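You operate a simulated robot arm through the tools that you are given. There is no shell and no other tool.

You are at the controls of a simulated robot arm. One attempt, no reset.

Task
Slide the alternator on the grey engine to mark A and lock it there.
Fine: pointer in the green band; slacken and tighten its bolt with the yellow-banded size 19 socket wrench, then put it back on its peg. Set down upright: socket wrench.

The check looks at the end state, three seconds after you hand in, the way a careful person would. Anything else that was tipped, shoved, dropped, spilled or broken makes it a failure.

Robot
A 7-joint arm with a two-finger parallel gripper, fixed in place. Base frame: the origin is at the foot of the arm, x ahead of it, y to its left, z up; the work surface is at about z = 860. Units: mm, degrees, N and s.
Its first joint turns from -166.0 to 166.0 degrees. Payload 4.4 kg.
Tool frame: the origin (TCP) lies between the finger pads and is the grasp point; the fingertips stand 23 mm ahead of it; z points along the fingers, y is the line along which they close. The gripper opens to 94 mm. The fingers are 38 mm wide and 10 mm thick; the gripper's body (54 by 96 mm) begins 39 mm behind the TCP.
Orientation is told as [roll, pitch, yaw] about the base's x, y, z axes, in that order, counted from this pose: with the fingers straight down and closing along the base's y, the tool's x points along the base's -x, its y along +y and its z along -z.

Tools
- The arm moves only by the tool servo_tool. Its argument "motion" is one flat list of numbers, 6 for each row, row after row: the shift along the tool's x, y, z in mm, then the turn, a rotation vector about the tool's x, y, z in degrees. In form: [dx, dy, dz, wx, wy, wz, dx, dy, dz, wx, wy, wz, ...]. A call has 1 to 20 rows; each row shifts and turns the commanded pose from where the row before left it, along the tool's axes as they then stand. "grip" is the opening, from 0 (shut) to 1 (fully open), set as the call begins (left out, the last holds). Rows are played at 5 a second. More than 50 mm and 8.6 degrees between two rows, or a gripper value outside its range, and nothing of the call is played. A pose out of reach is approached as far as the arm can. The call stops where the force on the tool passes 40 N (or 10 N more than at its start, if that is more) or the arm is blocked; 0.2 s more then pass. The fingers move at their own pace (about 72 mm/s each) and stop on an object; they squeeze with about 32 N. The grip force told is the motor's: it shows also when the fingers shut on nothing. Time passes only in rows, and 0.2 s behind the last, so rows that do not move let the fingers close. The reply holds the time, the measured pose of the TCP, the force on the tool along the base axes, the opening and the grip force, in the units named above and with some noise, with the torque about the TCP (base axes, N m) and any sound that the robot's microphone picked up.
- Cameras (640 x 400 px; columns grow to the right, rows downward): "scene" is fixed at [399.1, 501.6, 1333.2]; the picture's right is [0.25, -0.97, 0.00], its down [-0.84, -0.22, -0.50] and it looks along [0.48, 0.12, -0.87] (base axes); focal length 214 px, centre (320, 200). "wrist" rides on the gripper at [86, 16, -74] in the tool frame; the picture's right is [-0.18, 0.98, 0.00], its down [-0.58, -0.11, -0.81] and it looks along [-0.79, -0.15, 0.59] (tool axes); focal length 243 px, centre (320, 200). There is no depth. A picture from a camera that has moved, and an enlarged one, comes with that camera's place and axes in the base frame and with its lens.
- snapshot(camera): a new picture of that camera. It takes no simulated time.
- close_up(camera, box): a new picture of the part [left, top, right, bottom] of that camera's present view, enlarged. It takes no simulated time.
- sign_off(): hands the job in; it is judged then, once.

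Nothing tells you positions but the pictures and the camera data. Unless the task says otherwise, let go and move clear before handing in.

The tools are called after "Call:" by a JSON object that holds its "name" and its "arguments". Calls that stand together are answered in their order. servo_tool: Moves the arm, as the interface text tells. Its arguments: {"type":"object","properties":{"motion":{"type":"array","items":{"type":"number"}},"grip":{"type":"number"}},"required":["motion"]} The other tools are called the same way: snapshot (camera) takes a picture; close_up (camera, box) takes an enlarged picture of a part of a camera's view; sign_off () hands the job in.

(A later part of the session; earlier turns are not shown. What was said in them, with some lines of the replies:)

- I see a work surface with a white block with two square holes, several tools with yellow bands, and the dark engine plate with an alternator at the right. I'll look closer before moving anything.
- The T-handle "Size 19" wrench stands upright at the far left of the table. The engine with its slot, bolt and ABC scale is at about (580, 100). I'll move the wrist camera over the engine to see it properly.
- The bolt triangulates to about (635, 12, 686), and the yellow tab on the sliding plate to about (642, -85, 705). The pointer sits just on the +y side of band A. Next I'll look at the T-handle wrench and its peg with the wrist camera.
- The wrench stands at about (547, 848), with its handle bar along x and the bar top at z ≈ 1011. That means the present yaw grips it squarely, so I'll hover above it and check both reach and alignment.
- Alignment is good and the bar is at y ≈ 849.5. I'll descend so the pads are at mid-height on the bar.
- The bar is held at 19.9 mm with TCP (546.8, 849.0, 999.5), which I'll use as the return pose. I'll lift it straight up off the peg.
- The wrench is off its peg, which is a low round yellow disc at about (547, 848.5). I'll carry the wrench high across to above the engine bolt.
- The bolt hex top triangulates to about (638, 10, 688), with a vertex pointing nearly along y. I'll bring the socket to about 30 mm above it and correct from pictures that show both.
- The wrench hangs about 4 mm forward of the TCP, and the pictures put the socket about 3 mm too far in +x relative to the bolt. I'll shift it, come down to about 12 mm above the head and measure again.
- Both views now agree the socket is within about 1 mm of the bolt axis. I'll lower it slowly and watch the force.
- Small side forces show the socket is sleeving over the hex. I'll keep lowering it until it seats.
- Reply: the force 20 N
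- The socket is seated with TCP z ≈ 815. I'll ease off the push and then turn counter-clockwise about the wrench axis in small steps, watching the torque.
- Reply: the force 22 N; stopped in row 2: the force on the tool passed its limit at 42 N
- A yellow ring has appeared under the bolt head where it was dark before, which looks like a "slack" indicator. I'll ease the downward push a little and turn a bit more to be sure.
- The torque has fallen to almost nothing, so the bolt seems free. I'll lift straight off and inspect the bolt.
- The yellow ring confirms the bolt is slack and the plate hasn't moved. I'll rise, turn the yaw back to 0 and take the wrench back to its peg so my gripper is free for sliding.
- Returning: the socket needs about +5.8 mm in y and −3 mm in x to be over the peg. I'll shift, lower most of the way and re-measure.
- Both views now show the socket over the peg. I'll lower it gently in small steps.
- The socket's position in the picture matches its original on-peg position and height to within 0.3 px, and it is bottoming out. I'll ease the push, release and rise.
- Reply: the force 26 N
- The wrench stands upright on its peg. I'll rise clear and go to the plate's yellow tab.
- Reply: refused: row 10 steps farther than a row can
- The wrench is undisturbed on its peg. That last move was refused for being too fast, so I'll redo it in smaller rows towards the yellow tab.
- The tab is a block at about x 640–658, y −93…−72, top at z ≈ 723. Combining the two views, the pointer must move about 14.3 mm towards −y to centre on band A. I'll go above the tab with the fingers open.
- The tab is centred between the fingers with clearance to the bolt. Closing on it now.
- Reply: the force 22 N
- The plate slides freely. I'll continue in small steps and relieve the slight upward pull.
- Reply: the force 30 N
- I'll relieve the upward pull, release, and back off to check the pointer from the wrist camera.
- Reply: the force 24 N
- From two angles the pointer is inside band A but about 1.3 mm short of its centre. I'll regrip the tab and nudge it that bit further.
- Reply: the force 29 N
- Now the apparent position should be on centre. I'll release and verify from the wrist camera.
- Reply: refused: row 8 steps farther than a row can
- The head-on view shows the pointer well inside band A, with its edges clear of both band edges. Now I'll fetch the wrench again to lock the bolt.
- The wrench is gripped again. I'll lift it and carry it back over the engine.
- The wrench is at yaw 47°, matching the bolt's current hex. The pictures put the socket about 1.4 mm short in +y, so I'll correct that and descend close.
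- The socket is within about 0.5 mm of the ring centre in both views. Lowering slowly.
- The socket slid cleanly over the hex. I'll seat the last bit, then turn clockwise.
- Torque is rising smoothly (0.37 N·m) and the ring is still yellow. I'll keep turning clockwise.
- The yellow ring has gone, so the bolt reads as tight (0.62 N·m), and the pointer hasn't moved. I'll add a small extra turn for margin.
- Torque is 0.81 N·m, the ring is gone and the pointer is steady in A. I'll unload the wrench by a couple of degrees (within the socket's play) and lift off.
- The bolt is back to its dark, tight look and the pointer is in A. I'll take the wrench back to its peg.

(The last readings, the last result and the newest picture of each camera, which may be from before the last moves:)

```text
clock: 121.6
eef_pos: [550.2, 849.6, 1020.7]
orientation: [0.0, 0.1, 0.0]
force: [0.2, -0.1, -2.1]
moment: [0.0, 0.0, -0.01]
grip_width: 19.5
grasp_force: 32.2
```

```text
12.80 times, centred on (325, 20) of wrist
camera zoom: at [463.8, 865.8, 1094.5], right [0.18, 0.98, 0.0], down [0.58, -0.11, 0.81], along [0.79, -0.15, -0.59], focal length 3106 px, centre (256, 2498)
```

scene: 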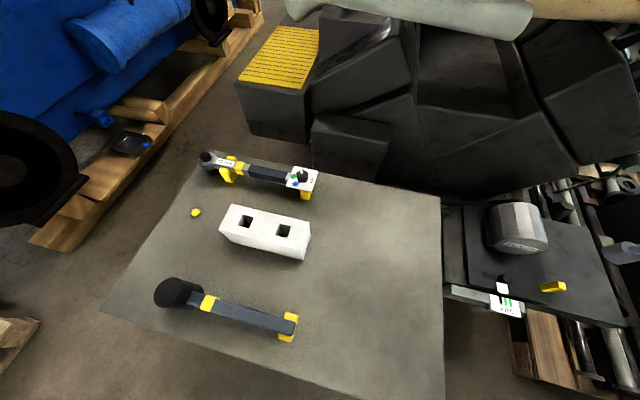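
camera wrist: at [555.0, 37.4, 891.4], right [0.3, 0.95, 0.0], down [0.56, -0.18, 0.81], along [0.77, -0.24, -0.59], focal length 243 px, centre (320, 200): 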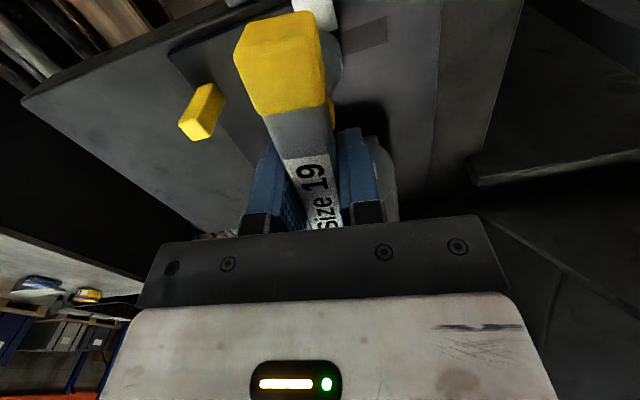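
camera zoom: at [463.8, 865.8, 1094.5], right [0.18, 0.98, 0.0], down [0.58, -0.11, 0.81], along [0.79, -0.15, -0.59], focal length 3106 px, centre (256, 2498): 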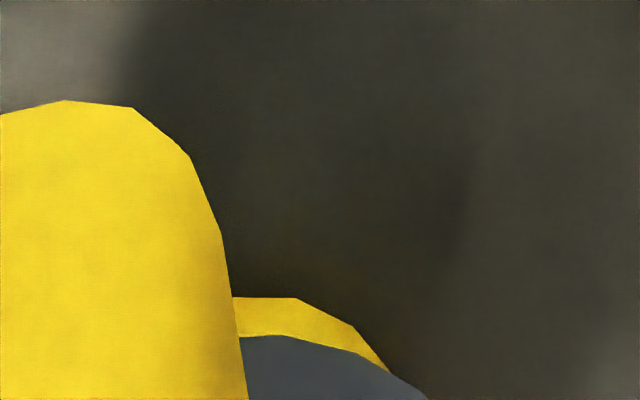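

Call:
{"name": "servo_tool", "arguments": {"motion": [1.4, 0.8, 0, 0, 0, 0, 0, 0, 8, 0, 0, 0, 0, 0, 0, 0, 0, 0, 0, 0, 0, 0, 0, 0]}}

Call:
{"name": "close_up", "arguments": {"camera": "scene", "box": [164, 190, 212, 220]}}

Call:
{"name": "close_up", "arguments": {"camera": "wrist", "box": [300, 5, 350, 36]}}

```text
clock: 122.6
eef_pos: [546.4, 851.1, 1013.1]
orientation: [0.0, 0.0, -0.1]
force: [0.8, -0.4, -2.5]
moment: [-0.01, -0.01, 0.02]
grip_width: 19.9
grasp_force: 32.2
```

```text
13.33 times, centred on (188, 205) of scene
camera zoom: at [399.1, 501.6, 1333.2], right [0.25, -0.97, 0.0], down [-0.84, -0.22, -0.5], along [0.48, 0.12, -0.87], focal length 2860 px, centre (2080, 133)
```

zoom: 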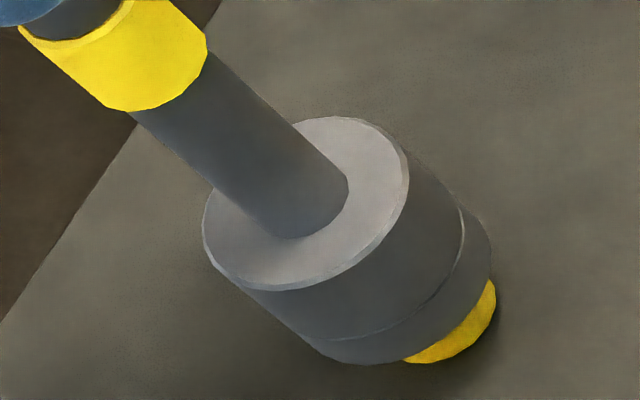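

```text
12.80 times, centred on (325, 20) of wrist
camera zoom: at [461.6, 866.7, 1087.7], right [0.18, 0.98, 0.0], down [0.58, -0.11, 0.81], along [0.79, -0.15, -0.59], focal length 3106 px, centre (256, 2498)
```

zoom: 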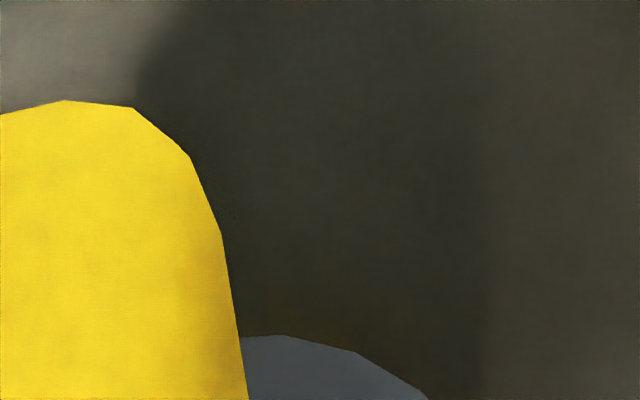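

Now both the line and the radial check agree the socket is over the peg. Lowering gently.

Call:
{"name": "servo_tool", "arguments": {"motion": [0, 0, 1.5, 0, 0, 0, 0, 0, 1.5, 0, 0, 0, 0, 0, 1.5, 0, 0, 0, 0, 0, 0, 0, 0, 0]}}

Call:
{"name": "servo_tool", "arguments": {"motion": [0, 0, 1, 0, 0, 0, 0, 0, 1, 0, 0, 0, 0, 0, 0, 0, 0, 0]}}

Call:
{"name": "servo_tool", "arguments": {"motion": [0, 0, 1, 0, 0, 0, 0, 0, 1, 0, 0, 0, 0, 0, 0, 0, 0, 0]}}

Call:
{"name": "close_up", "arguments": {"camera": "scene", "box": [164, 194, 212, 224]}}

```text
clock: 123.6
eef_pos: [546.2, 850.0, 1008.6]
orientation: [0.0, 0.1, 0.1]
force: [-0.2, 0.1, -3.7]
moment: [0.0, 0.03, -0.05]
grip_width: 20.0
grasp_force: 31.8
```

```text
clock: 124.4
eef_pos: [546.7, 849.6, 1005.4]
orientation: [0.1, 0.0, -0.1]
force: [0.1, -0.2, -2.2]
moment: [0.0, -0.02, 0.0]
grip_width: 19.7
grasp_force: 31.6
```

```text
clock: 125.2
eef_pos: [546.7, 849.3, 1004.5]
orientation: [0.1, 0.0, 0.0]
force: [-0.4, -0.5, -3.1]
moment: [-0.01, -0.01, 0.0]
grip_width: 19.7
grasp_force: 32.7
```

```text
13.33 times, centred on (188, 209) of scene
camera zoom: at [399.1, 501.6, 1333.2], right [0.25, -0.97, 0.0], down [-0.84, -0.22, -0.5], along [0.48, 0.12, -0.87], focal length 2860 px, centre (2080, 80)
```

zoom: 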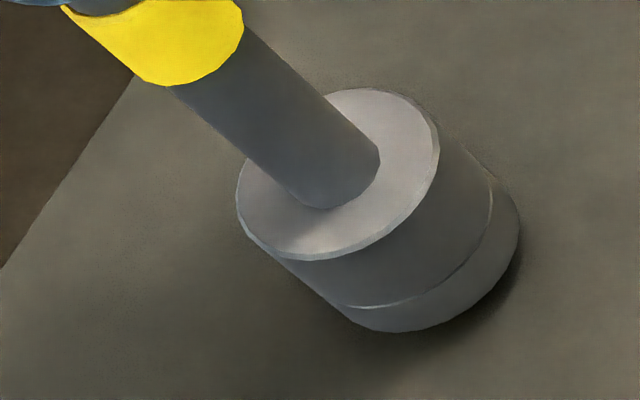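

Call:
{"name": "servo_tool", "arguments": {"motion": [0.2, 0.5, 1, 0, 0, 0, 0, 0, 1, 0, 0, 0, 0, 0, 0, 0, 0, 0]}}

Call:
{"name": "servo_tool", "arguments": {"motion": [0, 0, 1, 0, 0, 0, 0, 0, 1, 0, 0, 0, 0, 0, 0, 0, 0, 0]}}

Call:
{"name": "close_up", "arguments": {"camera": "scene", "box": [164, 194, 212, 224]}}

```text
clock: 126.0
eef_pos: [547.1, 850.6, 1002.6]
orientation: [0.0, 0.0, 0.0]
force: [-1.2, -0.8, -3.4]
moment: [-0.04, 0.03, -0.01]
grip_width: 19.8
grasp_force: 32.1
```

```text
clock: 126.8
eef_pos: [547.7, 850.5, 1001.1]
orientation: [0.1, 0.0, 0.0]
force: [0.3, 0.1, -2.9]
moment: [-0.01, -0.05, 0.01]
grip_width: 19.8
grasp_force: 31.9
```

```text
13.33 times, centred on (188, 209) of scene
camera zoom: at [399.1, 501.6, 1333.2], right [0.25, -0.97, 0.0], down [-0.84, -0.22, -0.5], along [0.48, 0.12, -0.87], focal length 2860 px, centre (2080, 80)
```

zoom: 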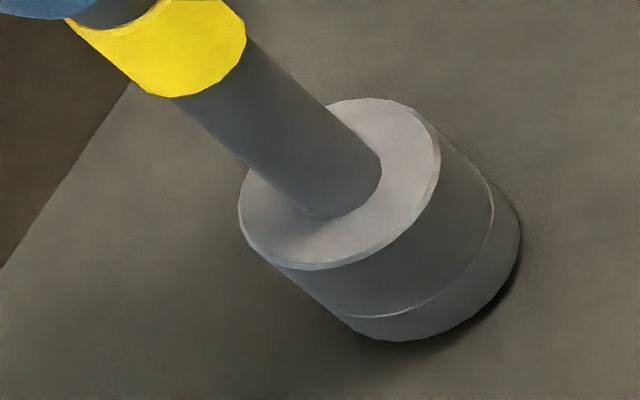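

Call:
{"name": "servo_tool", "arguments": {"motion": [0, -0.6, 0.7, 0, 0, 0, 0, 0, 0, 0, 0, 0]}}

Call:
{"name": "servo_tool", "arguments": {"motion": [0, 0, 1, 0, 0, 0, 0, 0, 0, 0, 0, 0]}}

Call:
{"name": "close_up", "arguments": {"camera": "scene", "box": [164, 194, 212, 224]}}

```text
clock: 127.4
eef_pos: [548.0, 850.0, 1001.3]
orientation: [0.0, -0.1, 0.0]
force: [0.8, -0.6, -3.5]
moment: [0.04, 0.02, 0.0]
grip_width: 19.9
grasp_force: 32.1
```

```text
clock: 128.0
eef_pos: [547.4, 849.8, 998.9]
orientation: [0.0, 0.0, 0.0]
force: [0.6, -0.5, -2.6]
moment: [0.05, 0.01, 0.0]
grip_width: 19.9
grasp_force: 31.9
```

```text
13.33 times, centred on (188, 209) of scene
camera zoom: at [399.1, 501.6, 1333.2], right [0.25, -0.97, 0.0], down [-0.84, -0.22, -0.5], along [0.48, 0.12, -0.87], focal length 2860 px, centre (2080, 80)
```

zoom: 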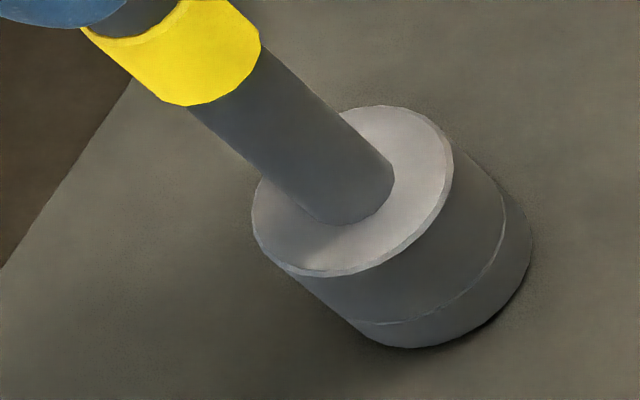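

Call:
{"name": "servo_tool", "arguments": {"motion": [0, 0, 0.8, 0, 0, 0, 0, 0, 0, 0, 0, 0]}}

Call:
{"name": "servo_tool", "arguments": {"motion": [0, 0, 0.7, 0, 0, 0, 0, 0, 0, 0, 0, 0]}}

Call:
{"name": "close_up", "arguments": {"camera": "scene", "box": [164, 194, 212, 224]}}

```text
clock: 128.6
eef_pos: [546.8, 849.3, 999.1]
orientation: [-0.1, 0.0, -0.1]
force: [0.2, -0.6, -2.6]
moment: [0.02, -0.02, -0.02]
grip_width: 19.7
grasp_force: 31.9
```

```text
clock: 129.2
eef_pos: [546.1, 849.6, 998.5]
orientation: [0.1, -0.1, -0.1]
force: [-3.6, 1.2, 7.1]
moment: [-0.04, 0.62, -0.01]
grip_width: 19.7
grasp_force: 32.3
```

```text
13.33 times, centred on (188, 209) of scene
camera zoom: at [399.1, 501.6, 1333.2], right [0.25, -0.97, 0.0], down [-0.84, -0.22, -0.5], along [0.48, 0.12, -0.87], focal length 2860 px, centre (2080, 80)
```

zoom: 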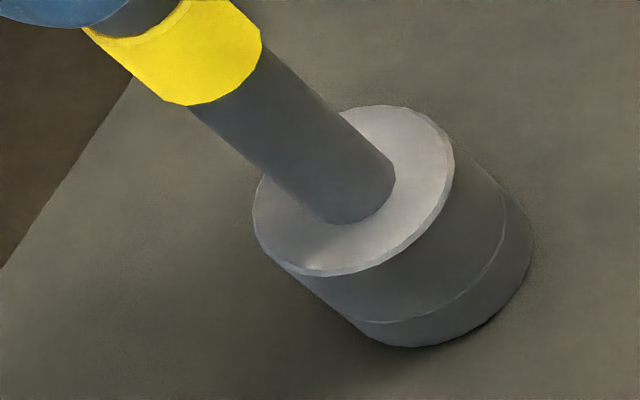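

The wrench is seated, and its image matches the on-peg reference. I'll ease off, release and rise.

Call:
{"name": "servo_tool", "arguments": {"motion": [0, 0, -0.3, 0, 0, 0, 0, 0, 0, 0, 0, 0]}}

Call:
{"name": "servo_tool", "arguments": {"motion": [0, 0, 0, 0, 0, 0, 0, 0, 0, 0, 0, 0, 0, 0, 0, 0, 0, 0, 0, 0, 0, 0, 0, 0, 0, 0, 0, 0, 0, 0], "grip": 1}}

Call:
{"name": "close_up", "arguments": {"camera": "scene", "box": [110, 130, 220, 225]}}

Call:
{"name": "snapshot", "arguments": {"camera": "wrist"}}

```text
clock: 129.8
eef_pos: [547.3, 849.0, 998.6]
orientation: [0.2, -0.2, 0.0]
force: [-7.0, -0.8, 17.4]
moment: [-0.05, 0.77, 0.04]
grip_width: 19.7
grasp_force: 32.2
```

```text
clock: 131.0
eef_pos: [547.1, 849.7, 998.1]
orientation: [0.1, 0.0, 0.0]
force: [-0.1, -0.3, -0.8]
moment: [0.0, -0.03, -0.02]
grip_width: 94.0
grasp_force: 0.1
```

```text
4.21 times, centred on (165, 178) of scene
camera zoom: at [399.1, 501.6, 1333.2], right [0.25, -0.97, 0.0], down [-0.84, -0.22, -0.5], along [0.48, 0.12, -0.87], focal length 903 px, centre (973, 295)
```

zoom: 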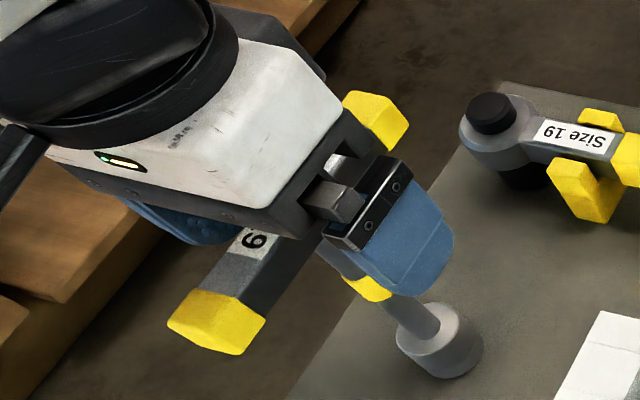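

```text
taken
camera wrist: at [462.0, 865.7, 1072.3], right [0.18, 0.98, 0.0], down [0.58, -0.11, 0.81], along [0.79, -0.15, -0.59], focal length 243 px, centre (320, 200)
```

wrist: 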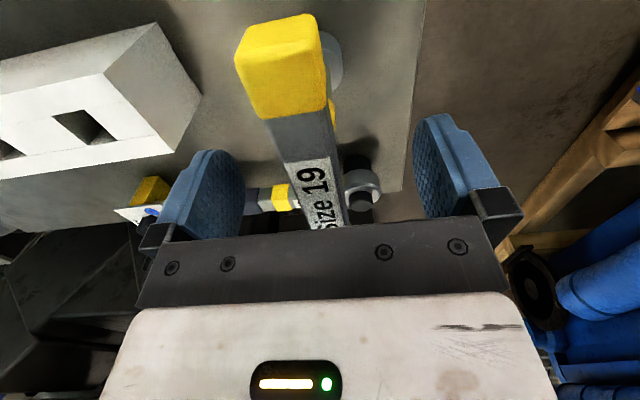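

The wrench stands free and upright. I'll rise clear, move away and do a last check of the wrench and the engine.

Call:
{"name": "servo_tool", "arguments": {"motion": [0, 0, -15, 0, 0, 0, 0, 0, -25, 0, 0, 0, 0, 0, -30, 0, 0, 0, 0, 0, -30, 0, 0, 0, 5, -20, 0, 0, 0, 0, 8, -44, 0, 0, 0, 0, 8, -44, 0, 0, 0, 0, 8, -44, 0, 0, 0, 0, 8, -44, 0, 0, 0, 0, 8, -44, 0, 0, 0, 0, 8, -44, 0, 0, 0, 0, 0, -44, 0, 0, 0, 0, 0, -44, 0, 0, 0, 0, 0, -44, 0, 0, 0, 0, 0, -44, 0, 0, 0, 0, 0, -44, 0, 0, 0, 0, 0, -44, 0, 0, 0, 0, 0, -44, 0, 0, 0, 0, 0, -44, 0, 0, 0, 0, 0, -44, 0, 0, 0, 0, 0, -44, 0, 0, 0, 0, 0, -44, 0, 0, 0, 0, 0, -44, 0, 0, 0, 0]}}

Call:
{"name": "servo_tool", "arguments": {"motion": [0, 0, 45, 0, 0, 0, 0, 0, 45, 0, 0, 0, 0, 0, 45, 0, 0, 0, 0, 0, 0, 0, 0, 0]}}

Call:
{"name": "snapshot", "arguments": {"camera": "scene"}}

Call:
{"name": "close_up", "arguments": {"camera": "scene", "box": [110, 130, 220, 225]}}

Call:
{"name": "close_up", "arguments": {"camera": "scene", "box": [480, 266, 544, 310]}}

Call:
{"name": "snapshot", "arguments": {"camera": "wrist"}}

```text
refused: motion must be a list of 6 to 120 entries
```

```text
clock: 131.4
eef_pos: [548.8, 850.7, 970.8]
orientation: [0.3, -0.3, -0.1]
force: [-1.8, -2.6, 7.8]
moment: [-0.05, 0.15, 0.06]
grip_width: 93.7
grasp_force: 0.1
stopped in row 1: the force on the tool passed its limit at 121 N (the readings are from after the stop); the commanded pose is now the measured one
```

```text
taken
```

scene: 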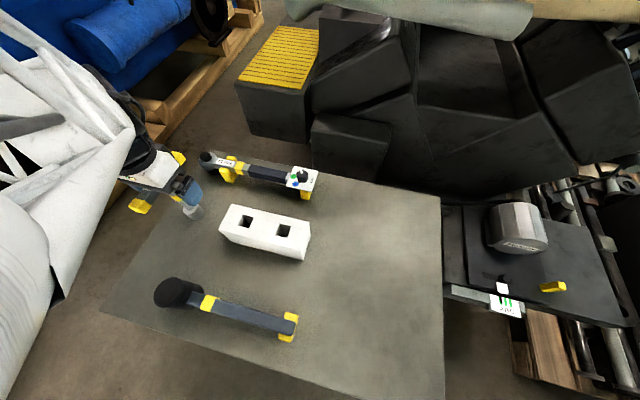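

```text
4.21 times, centred on (165, 178) of scene
camera zoom: at [399.1, 501.6, 1333.2], right [0.25, -0.97, 0.0], down [-0.84, -0.22, -0.5], along [0.48, 0.12, -0.87], focal length 903 px, centre (973, 295)
```

zoom: 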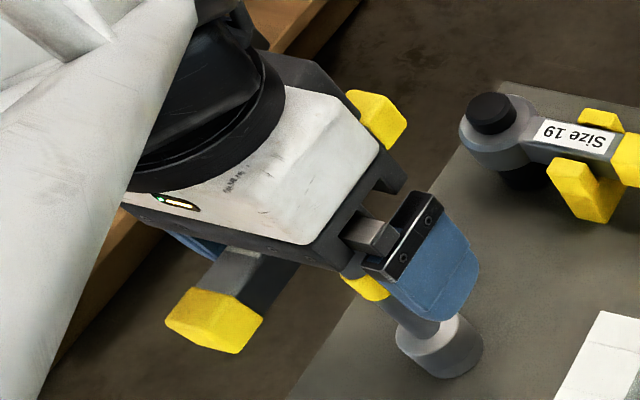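

```text
9.09 times, centred on (512, 288) of scene
camera zoom: at [399.1, 501.6, 1333.2], right [0.25, -0.97, 0.0], down [-0.84, -0.22, -0.5], along [0.48, 0.12, -0.87], focal length 1950 px, centre (-1426, -600)
```

zoom: 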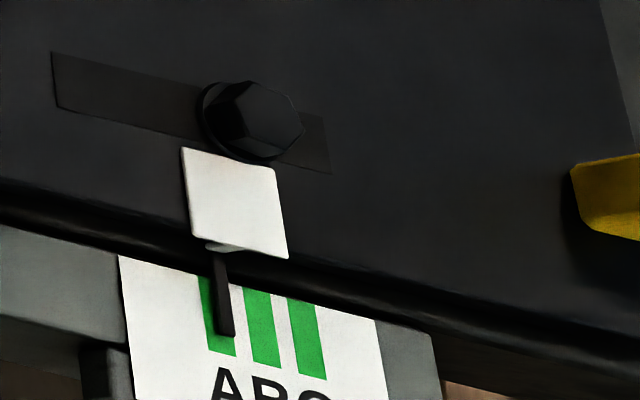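

```text
taken
camera wrist: at [463.1, 866.9, 1045.7], right [0.18, 0.98, 0.01], down [0.58, -0.11, 0.81], along [0.79, -0.15, -0.59], focal length 243 px, centre (320, 200)
```

wrist: 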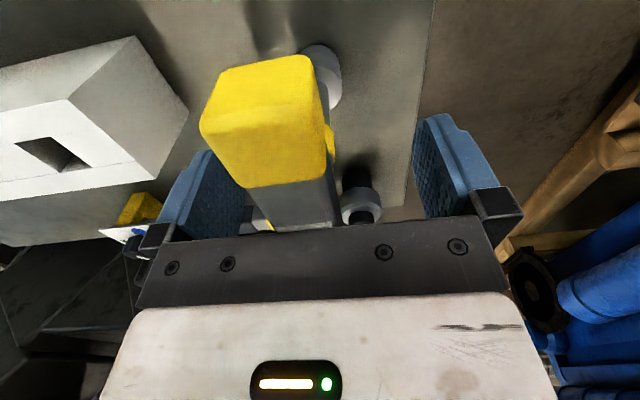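

That was my mistake. The first call was refused because I gave too many rows, and the follow-up descent then pressed the palm onto the wrench handle, with the force peaking at 121 N before it stopped. The wrench still appears upright on its peg. I'll rise straight up slowly and inspect it.

Call:
{"name": "servo_tool", "arguments": {"motion": [0, 0, -3, 0, 0, 0, 0, 0, -10, 0, 0, 0, 0, 0, -20, 0, 0, 0, 0, 0, -25, 0, 0, 0, 0, 0, -30, 0, 0, 0, 0, 0, -30, 0, 0, 0, 0, 0, 0, 0, 0, 0]}}

Call:
{"name": "close_up", "arguments": {"camera": "scene", "box": [110, 130, 220, 225]}}

Call:
{"name": "snapshot", "arguments": {"camera": "wrist"}}

```text
clock: 133.0
eef_pos: [548.4, 852.4, 1089.6]
orientation: [0.3, -0.1, 0.0]
force: [0.1, -0.5, -0.3]
moment: [0.02, 0.0, 0.03]
grip_width: 94.0
grasp_force: 0.0
```

```text
4.21 times, centred on (165, 178) of scene
camera zoom: at [399.1, 501.6, 1333.2], right [0.25, -0.97, 0.0], down [-0.84, -0.22, -0.5], along [0.48, 0.12, -0.87], focal length 903 px, centre (973, 295)
```

zoom: 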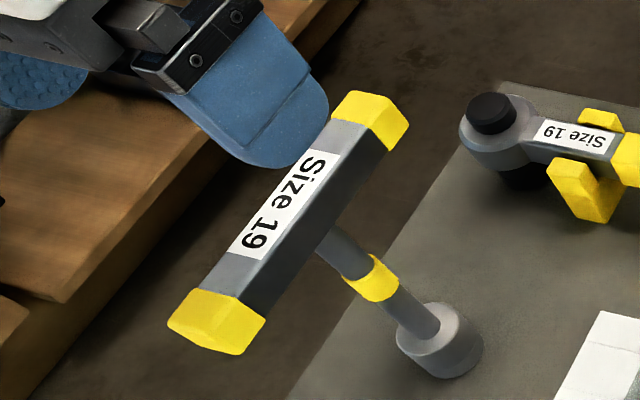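

```text
taken
camera wrist: at [462.2, 867.4, 1163.9], right [0.18, 0.98, 0.01], down [0.58, -0.11, 0.81], along [0.79, -0.15, -0.59], focal length 243 px, centre (320, 200)
```

wrist: 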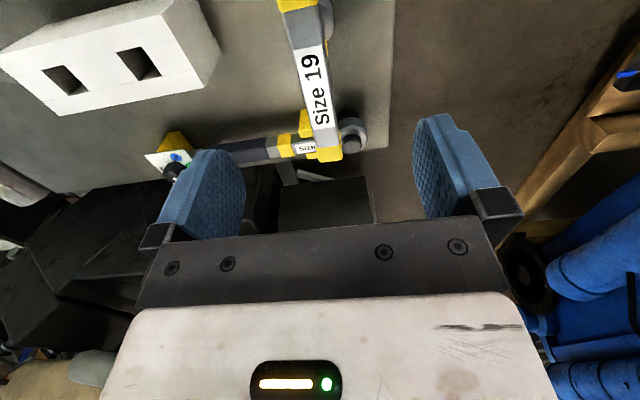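

The wrench is unharmed and stands exactly as before. I'll move away with a properly sized call, then check the pointer head-on.

Call:
{"name": "servo_tool", "arguments": {"motion": [5, -30, 0, 0, 0, 0, 5, -44, 0, 0, 0, 0, 5, -44, 0, 0, 0, 0, 5, -44, 0, 0, 0, 0, 5, -44, 0, 0, 0, 0, 5, -44, 0, 0, 0, 0, 2, -44, 0, 0, 0, 0, 0, -44, 0, 0, 0, 0, 0, -44, 0, 0, 0, 0, 0, -44, 0, 0, 0, 0, 0, -44, 0, 0, 0, 0, 0, -44, 0, 0, 0, 0, 0, -44, 0, 0, 0, 0, 0, -44, 0, 0, 0, 0, 0, -44, 0, 0, 0, 0, 0, -44, 0, 0, 0, 0, 0, -44, 0, 0, 0, 0, 0, -44, 0, 0, 0, 0, 0, -44, 0, 0, 0, 0]}}

Call:
{"name": "snapshot", "arguments": {"camera": "wrist"}}

Call:
{"name": "snapshot", "arguments": {"camera": "scene"}}

```text
clock: 137.0
eef_pos: [513.7, 29.2, 1085.1]
orientation: [0.2, -0.2, -0.1]
force: [0.2, -0.2, 0.7]
moment: [0.03, -0.02, 0.0]
grip_width: 94.0
grasp_force: 0.0
```

```text
taken
camera wrist: at [427.9, 43.7, 1159.6], right [0.18, 0.98, 0.01], down [0.58, -0.11, 0.81], along [0.79, -0.15, -0.59], focal length 243 px, centre (320, 200)
```

wrist: 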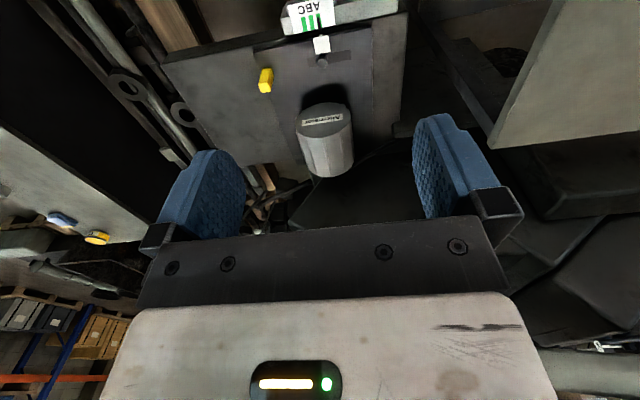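

```text
taken
```

scene: 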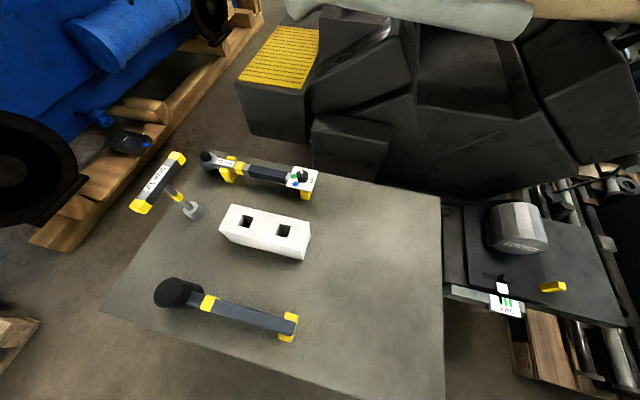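

Call:
{"name": "close_up", "arguments": {"camera": "wrist", "box": [288, 5, 352, 45]}}

Call:
{"name": "close_up", "arguments": {"camera": "wrist", "box": [290, 30, 354, 75]}}

Call:
{"name": "close_up", "arguments": {"camera": "scene", "box": [480, 266, 544, 310]}}

```text
10.00 times, centred on (320, 25) of wrist
camera zoom: at [427.9, 43.7, 1159.6], right [0.18, 0.98, 0.01], down [0.58, -0.11, 0.81], along [0.79, -0.15, -0.59], focal length 2426 px, centre (320, 1950)
```

zoom: 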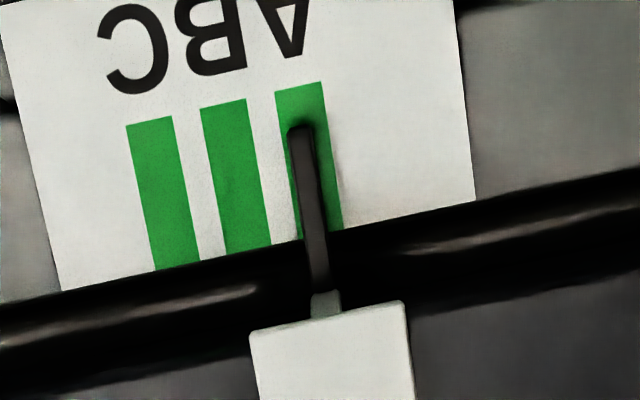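

```text
8.89 times, centred on (322, 52) of wrist
camera zoom: at [427.9, 43.7, 1159.6], right [0.18, 0.98, 0.01], down [0.58, -0.11, 0.81], along [0.79, -0.15, -0.59], focal length 2157 px, centre (302, 1511)
```

zoom: 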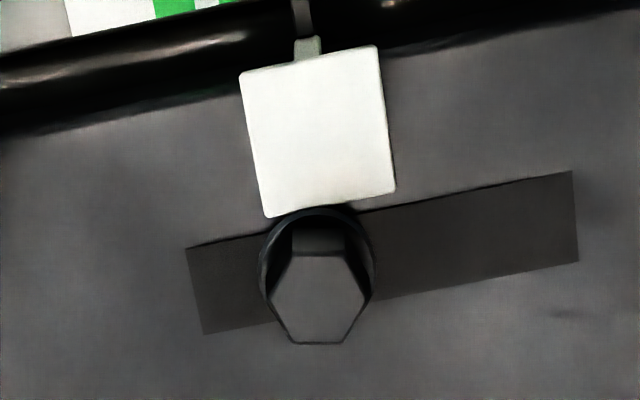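

```text
9.09 times, centred on (512, 288) of scene
camera zoom: at [399.1, 501.6, 1333.2], right [0.25, -0.97, 0.0], down [-0.84, -0.22, -0.5], along [0.48, 0.12, -0.87], focal length 1950 px, centre (-1426, -600)
```

zoom: 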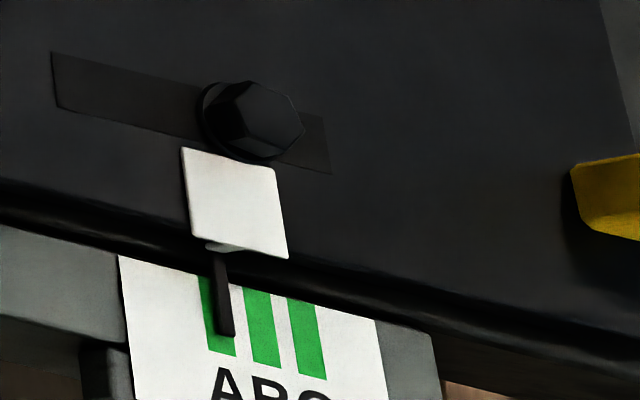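

The pointer sits inside green band A, the bolt is tight with its ring dark, and the wrench is upright on its peg. Nothing else has moved and the arm is clear, so I'm handing in.

Call:
{"name": "sign_off", "arguments": {}}

```text
The job is handed in.
```

The alternator is at mark A and its bolt is tight. The size 19 T-handle wrench is back upright on its peg. I've handed the job in, but no verdict came back.

- **Position:** seen nearly head-on, the pointer is inside green band A, about 0.8 mm from its centre towards B. It did not move when I tightened the bolt.
- **Bolt:** a yellow ring showed under the head while the bolt was slack. The ring went away on tightening, and I stopped at about 0.8 N·m on the wrench.
- **Mistake:** after I had put the wrench back, one of my moves was refused for being too long, and the next one pushed the gripper palm down onto its handle. The force peaked at 121 N before the arm stopped. In the pictures afterwards the wrench stood exactly as before, upright on its peg.
- **Everything else:** the mallet, torque wrench and white block look untouched, and the arm finished clear with its gripper open.
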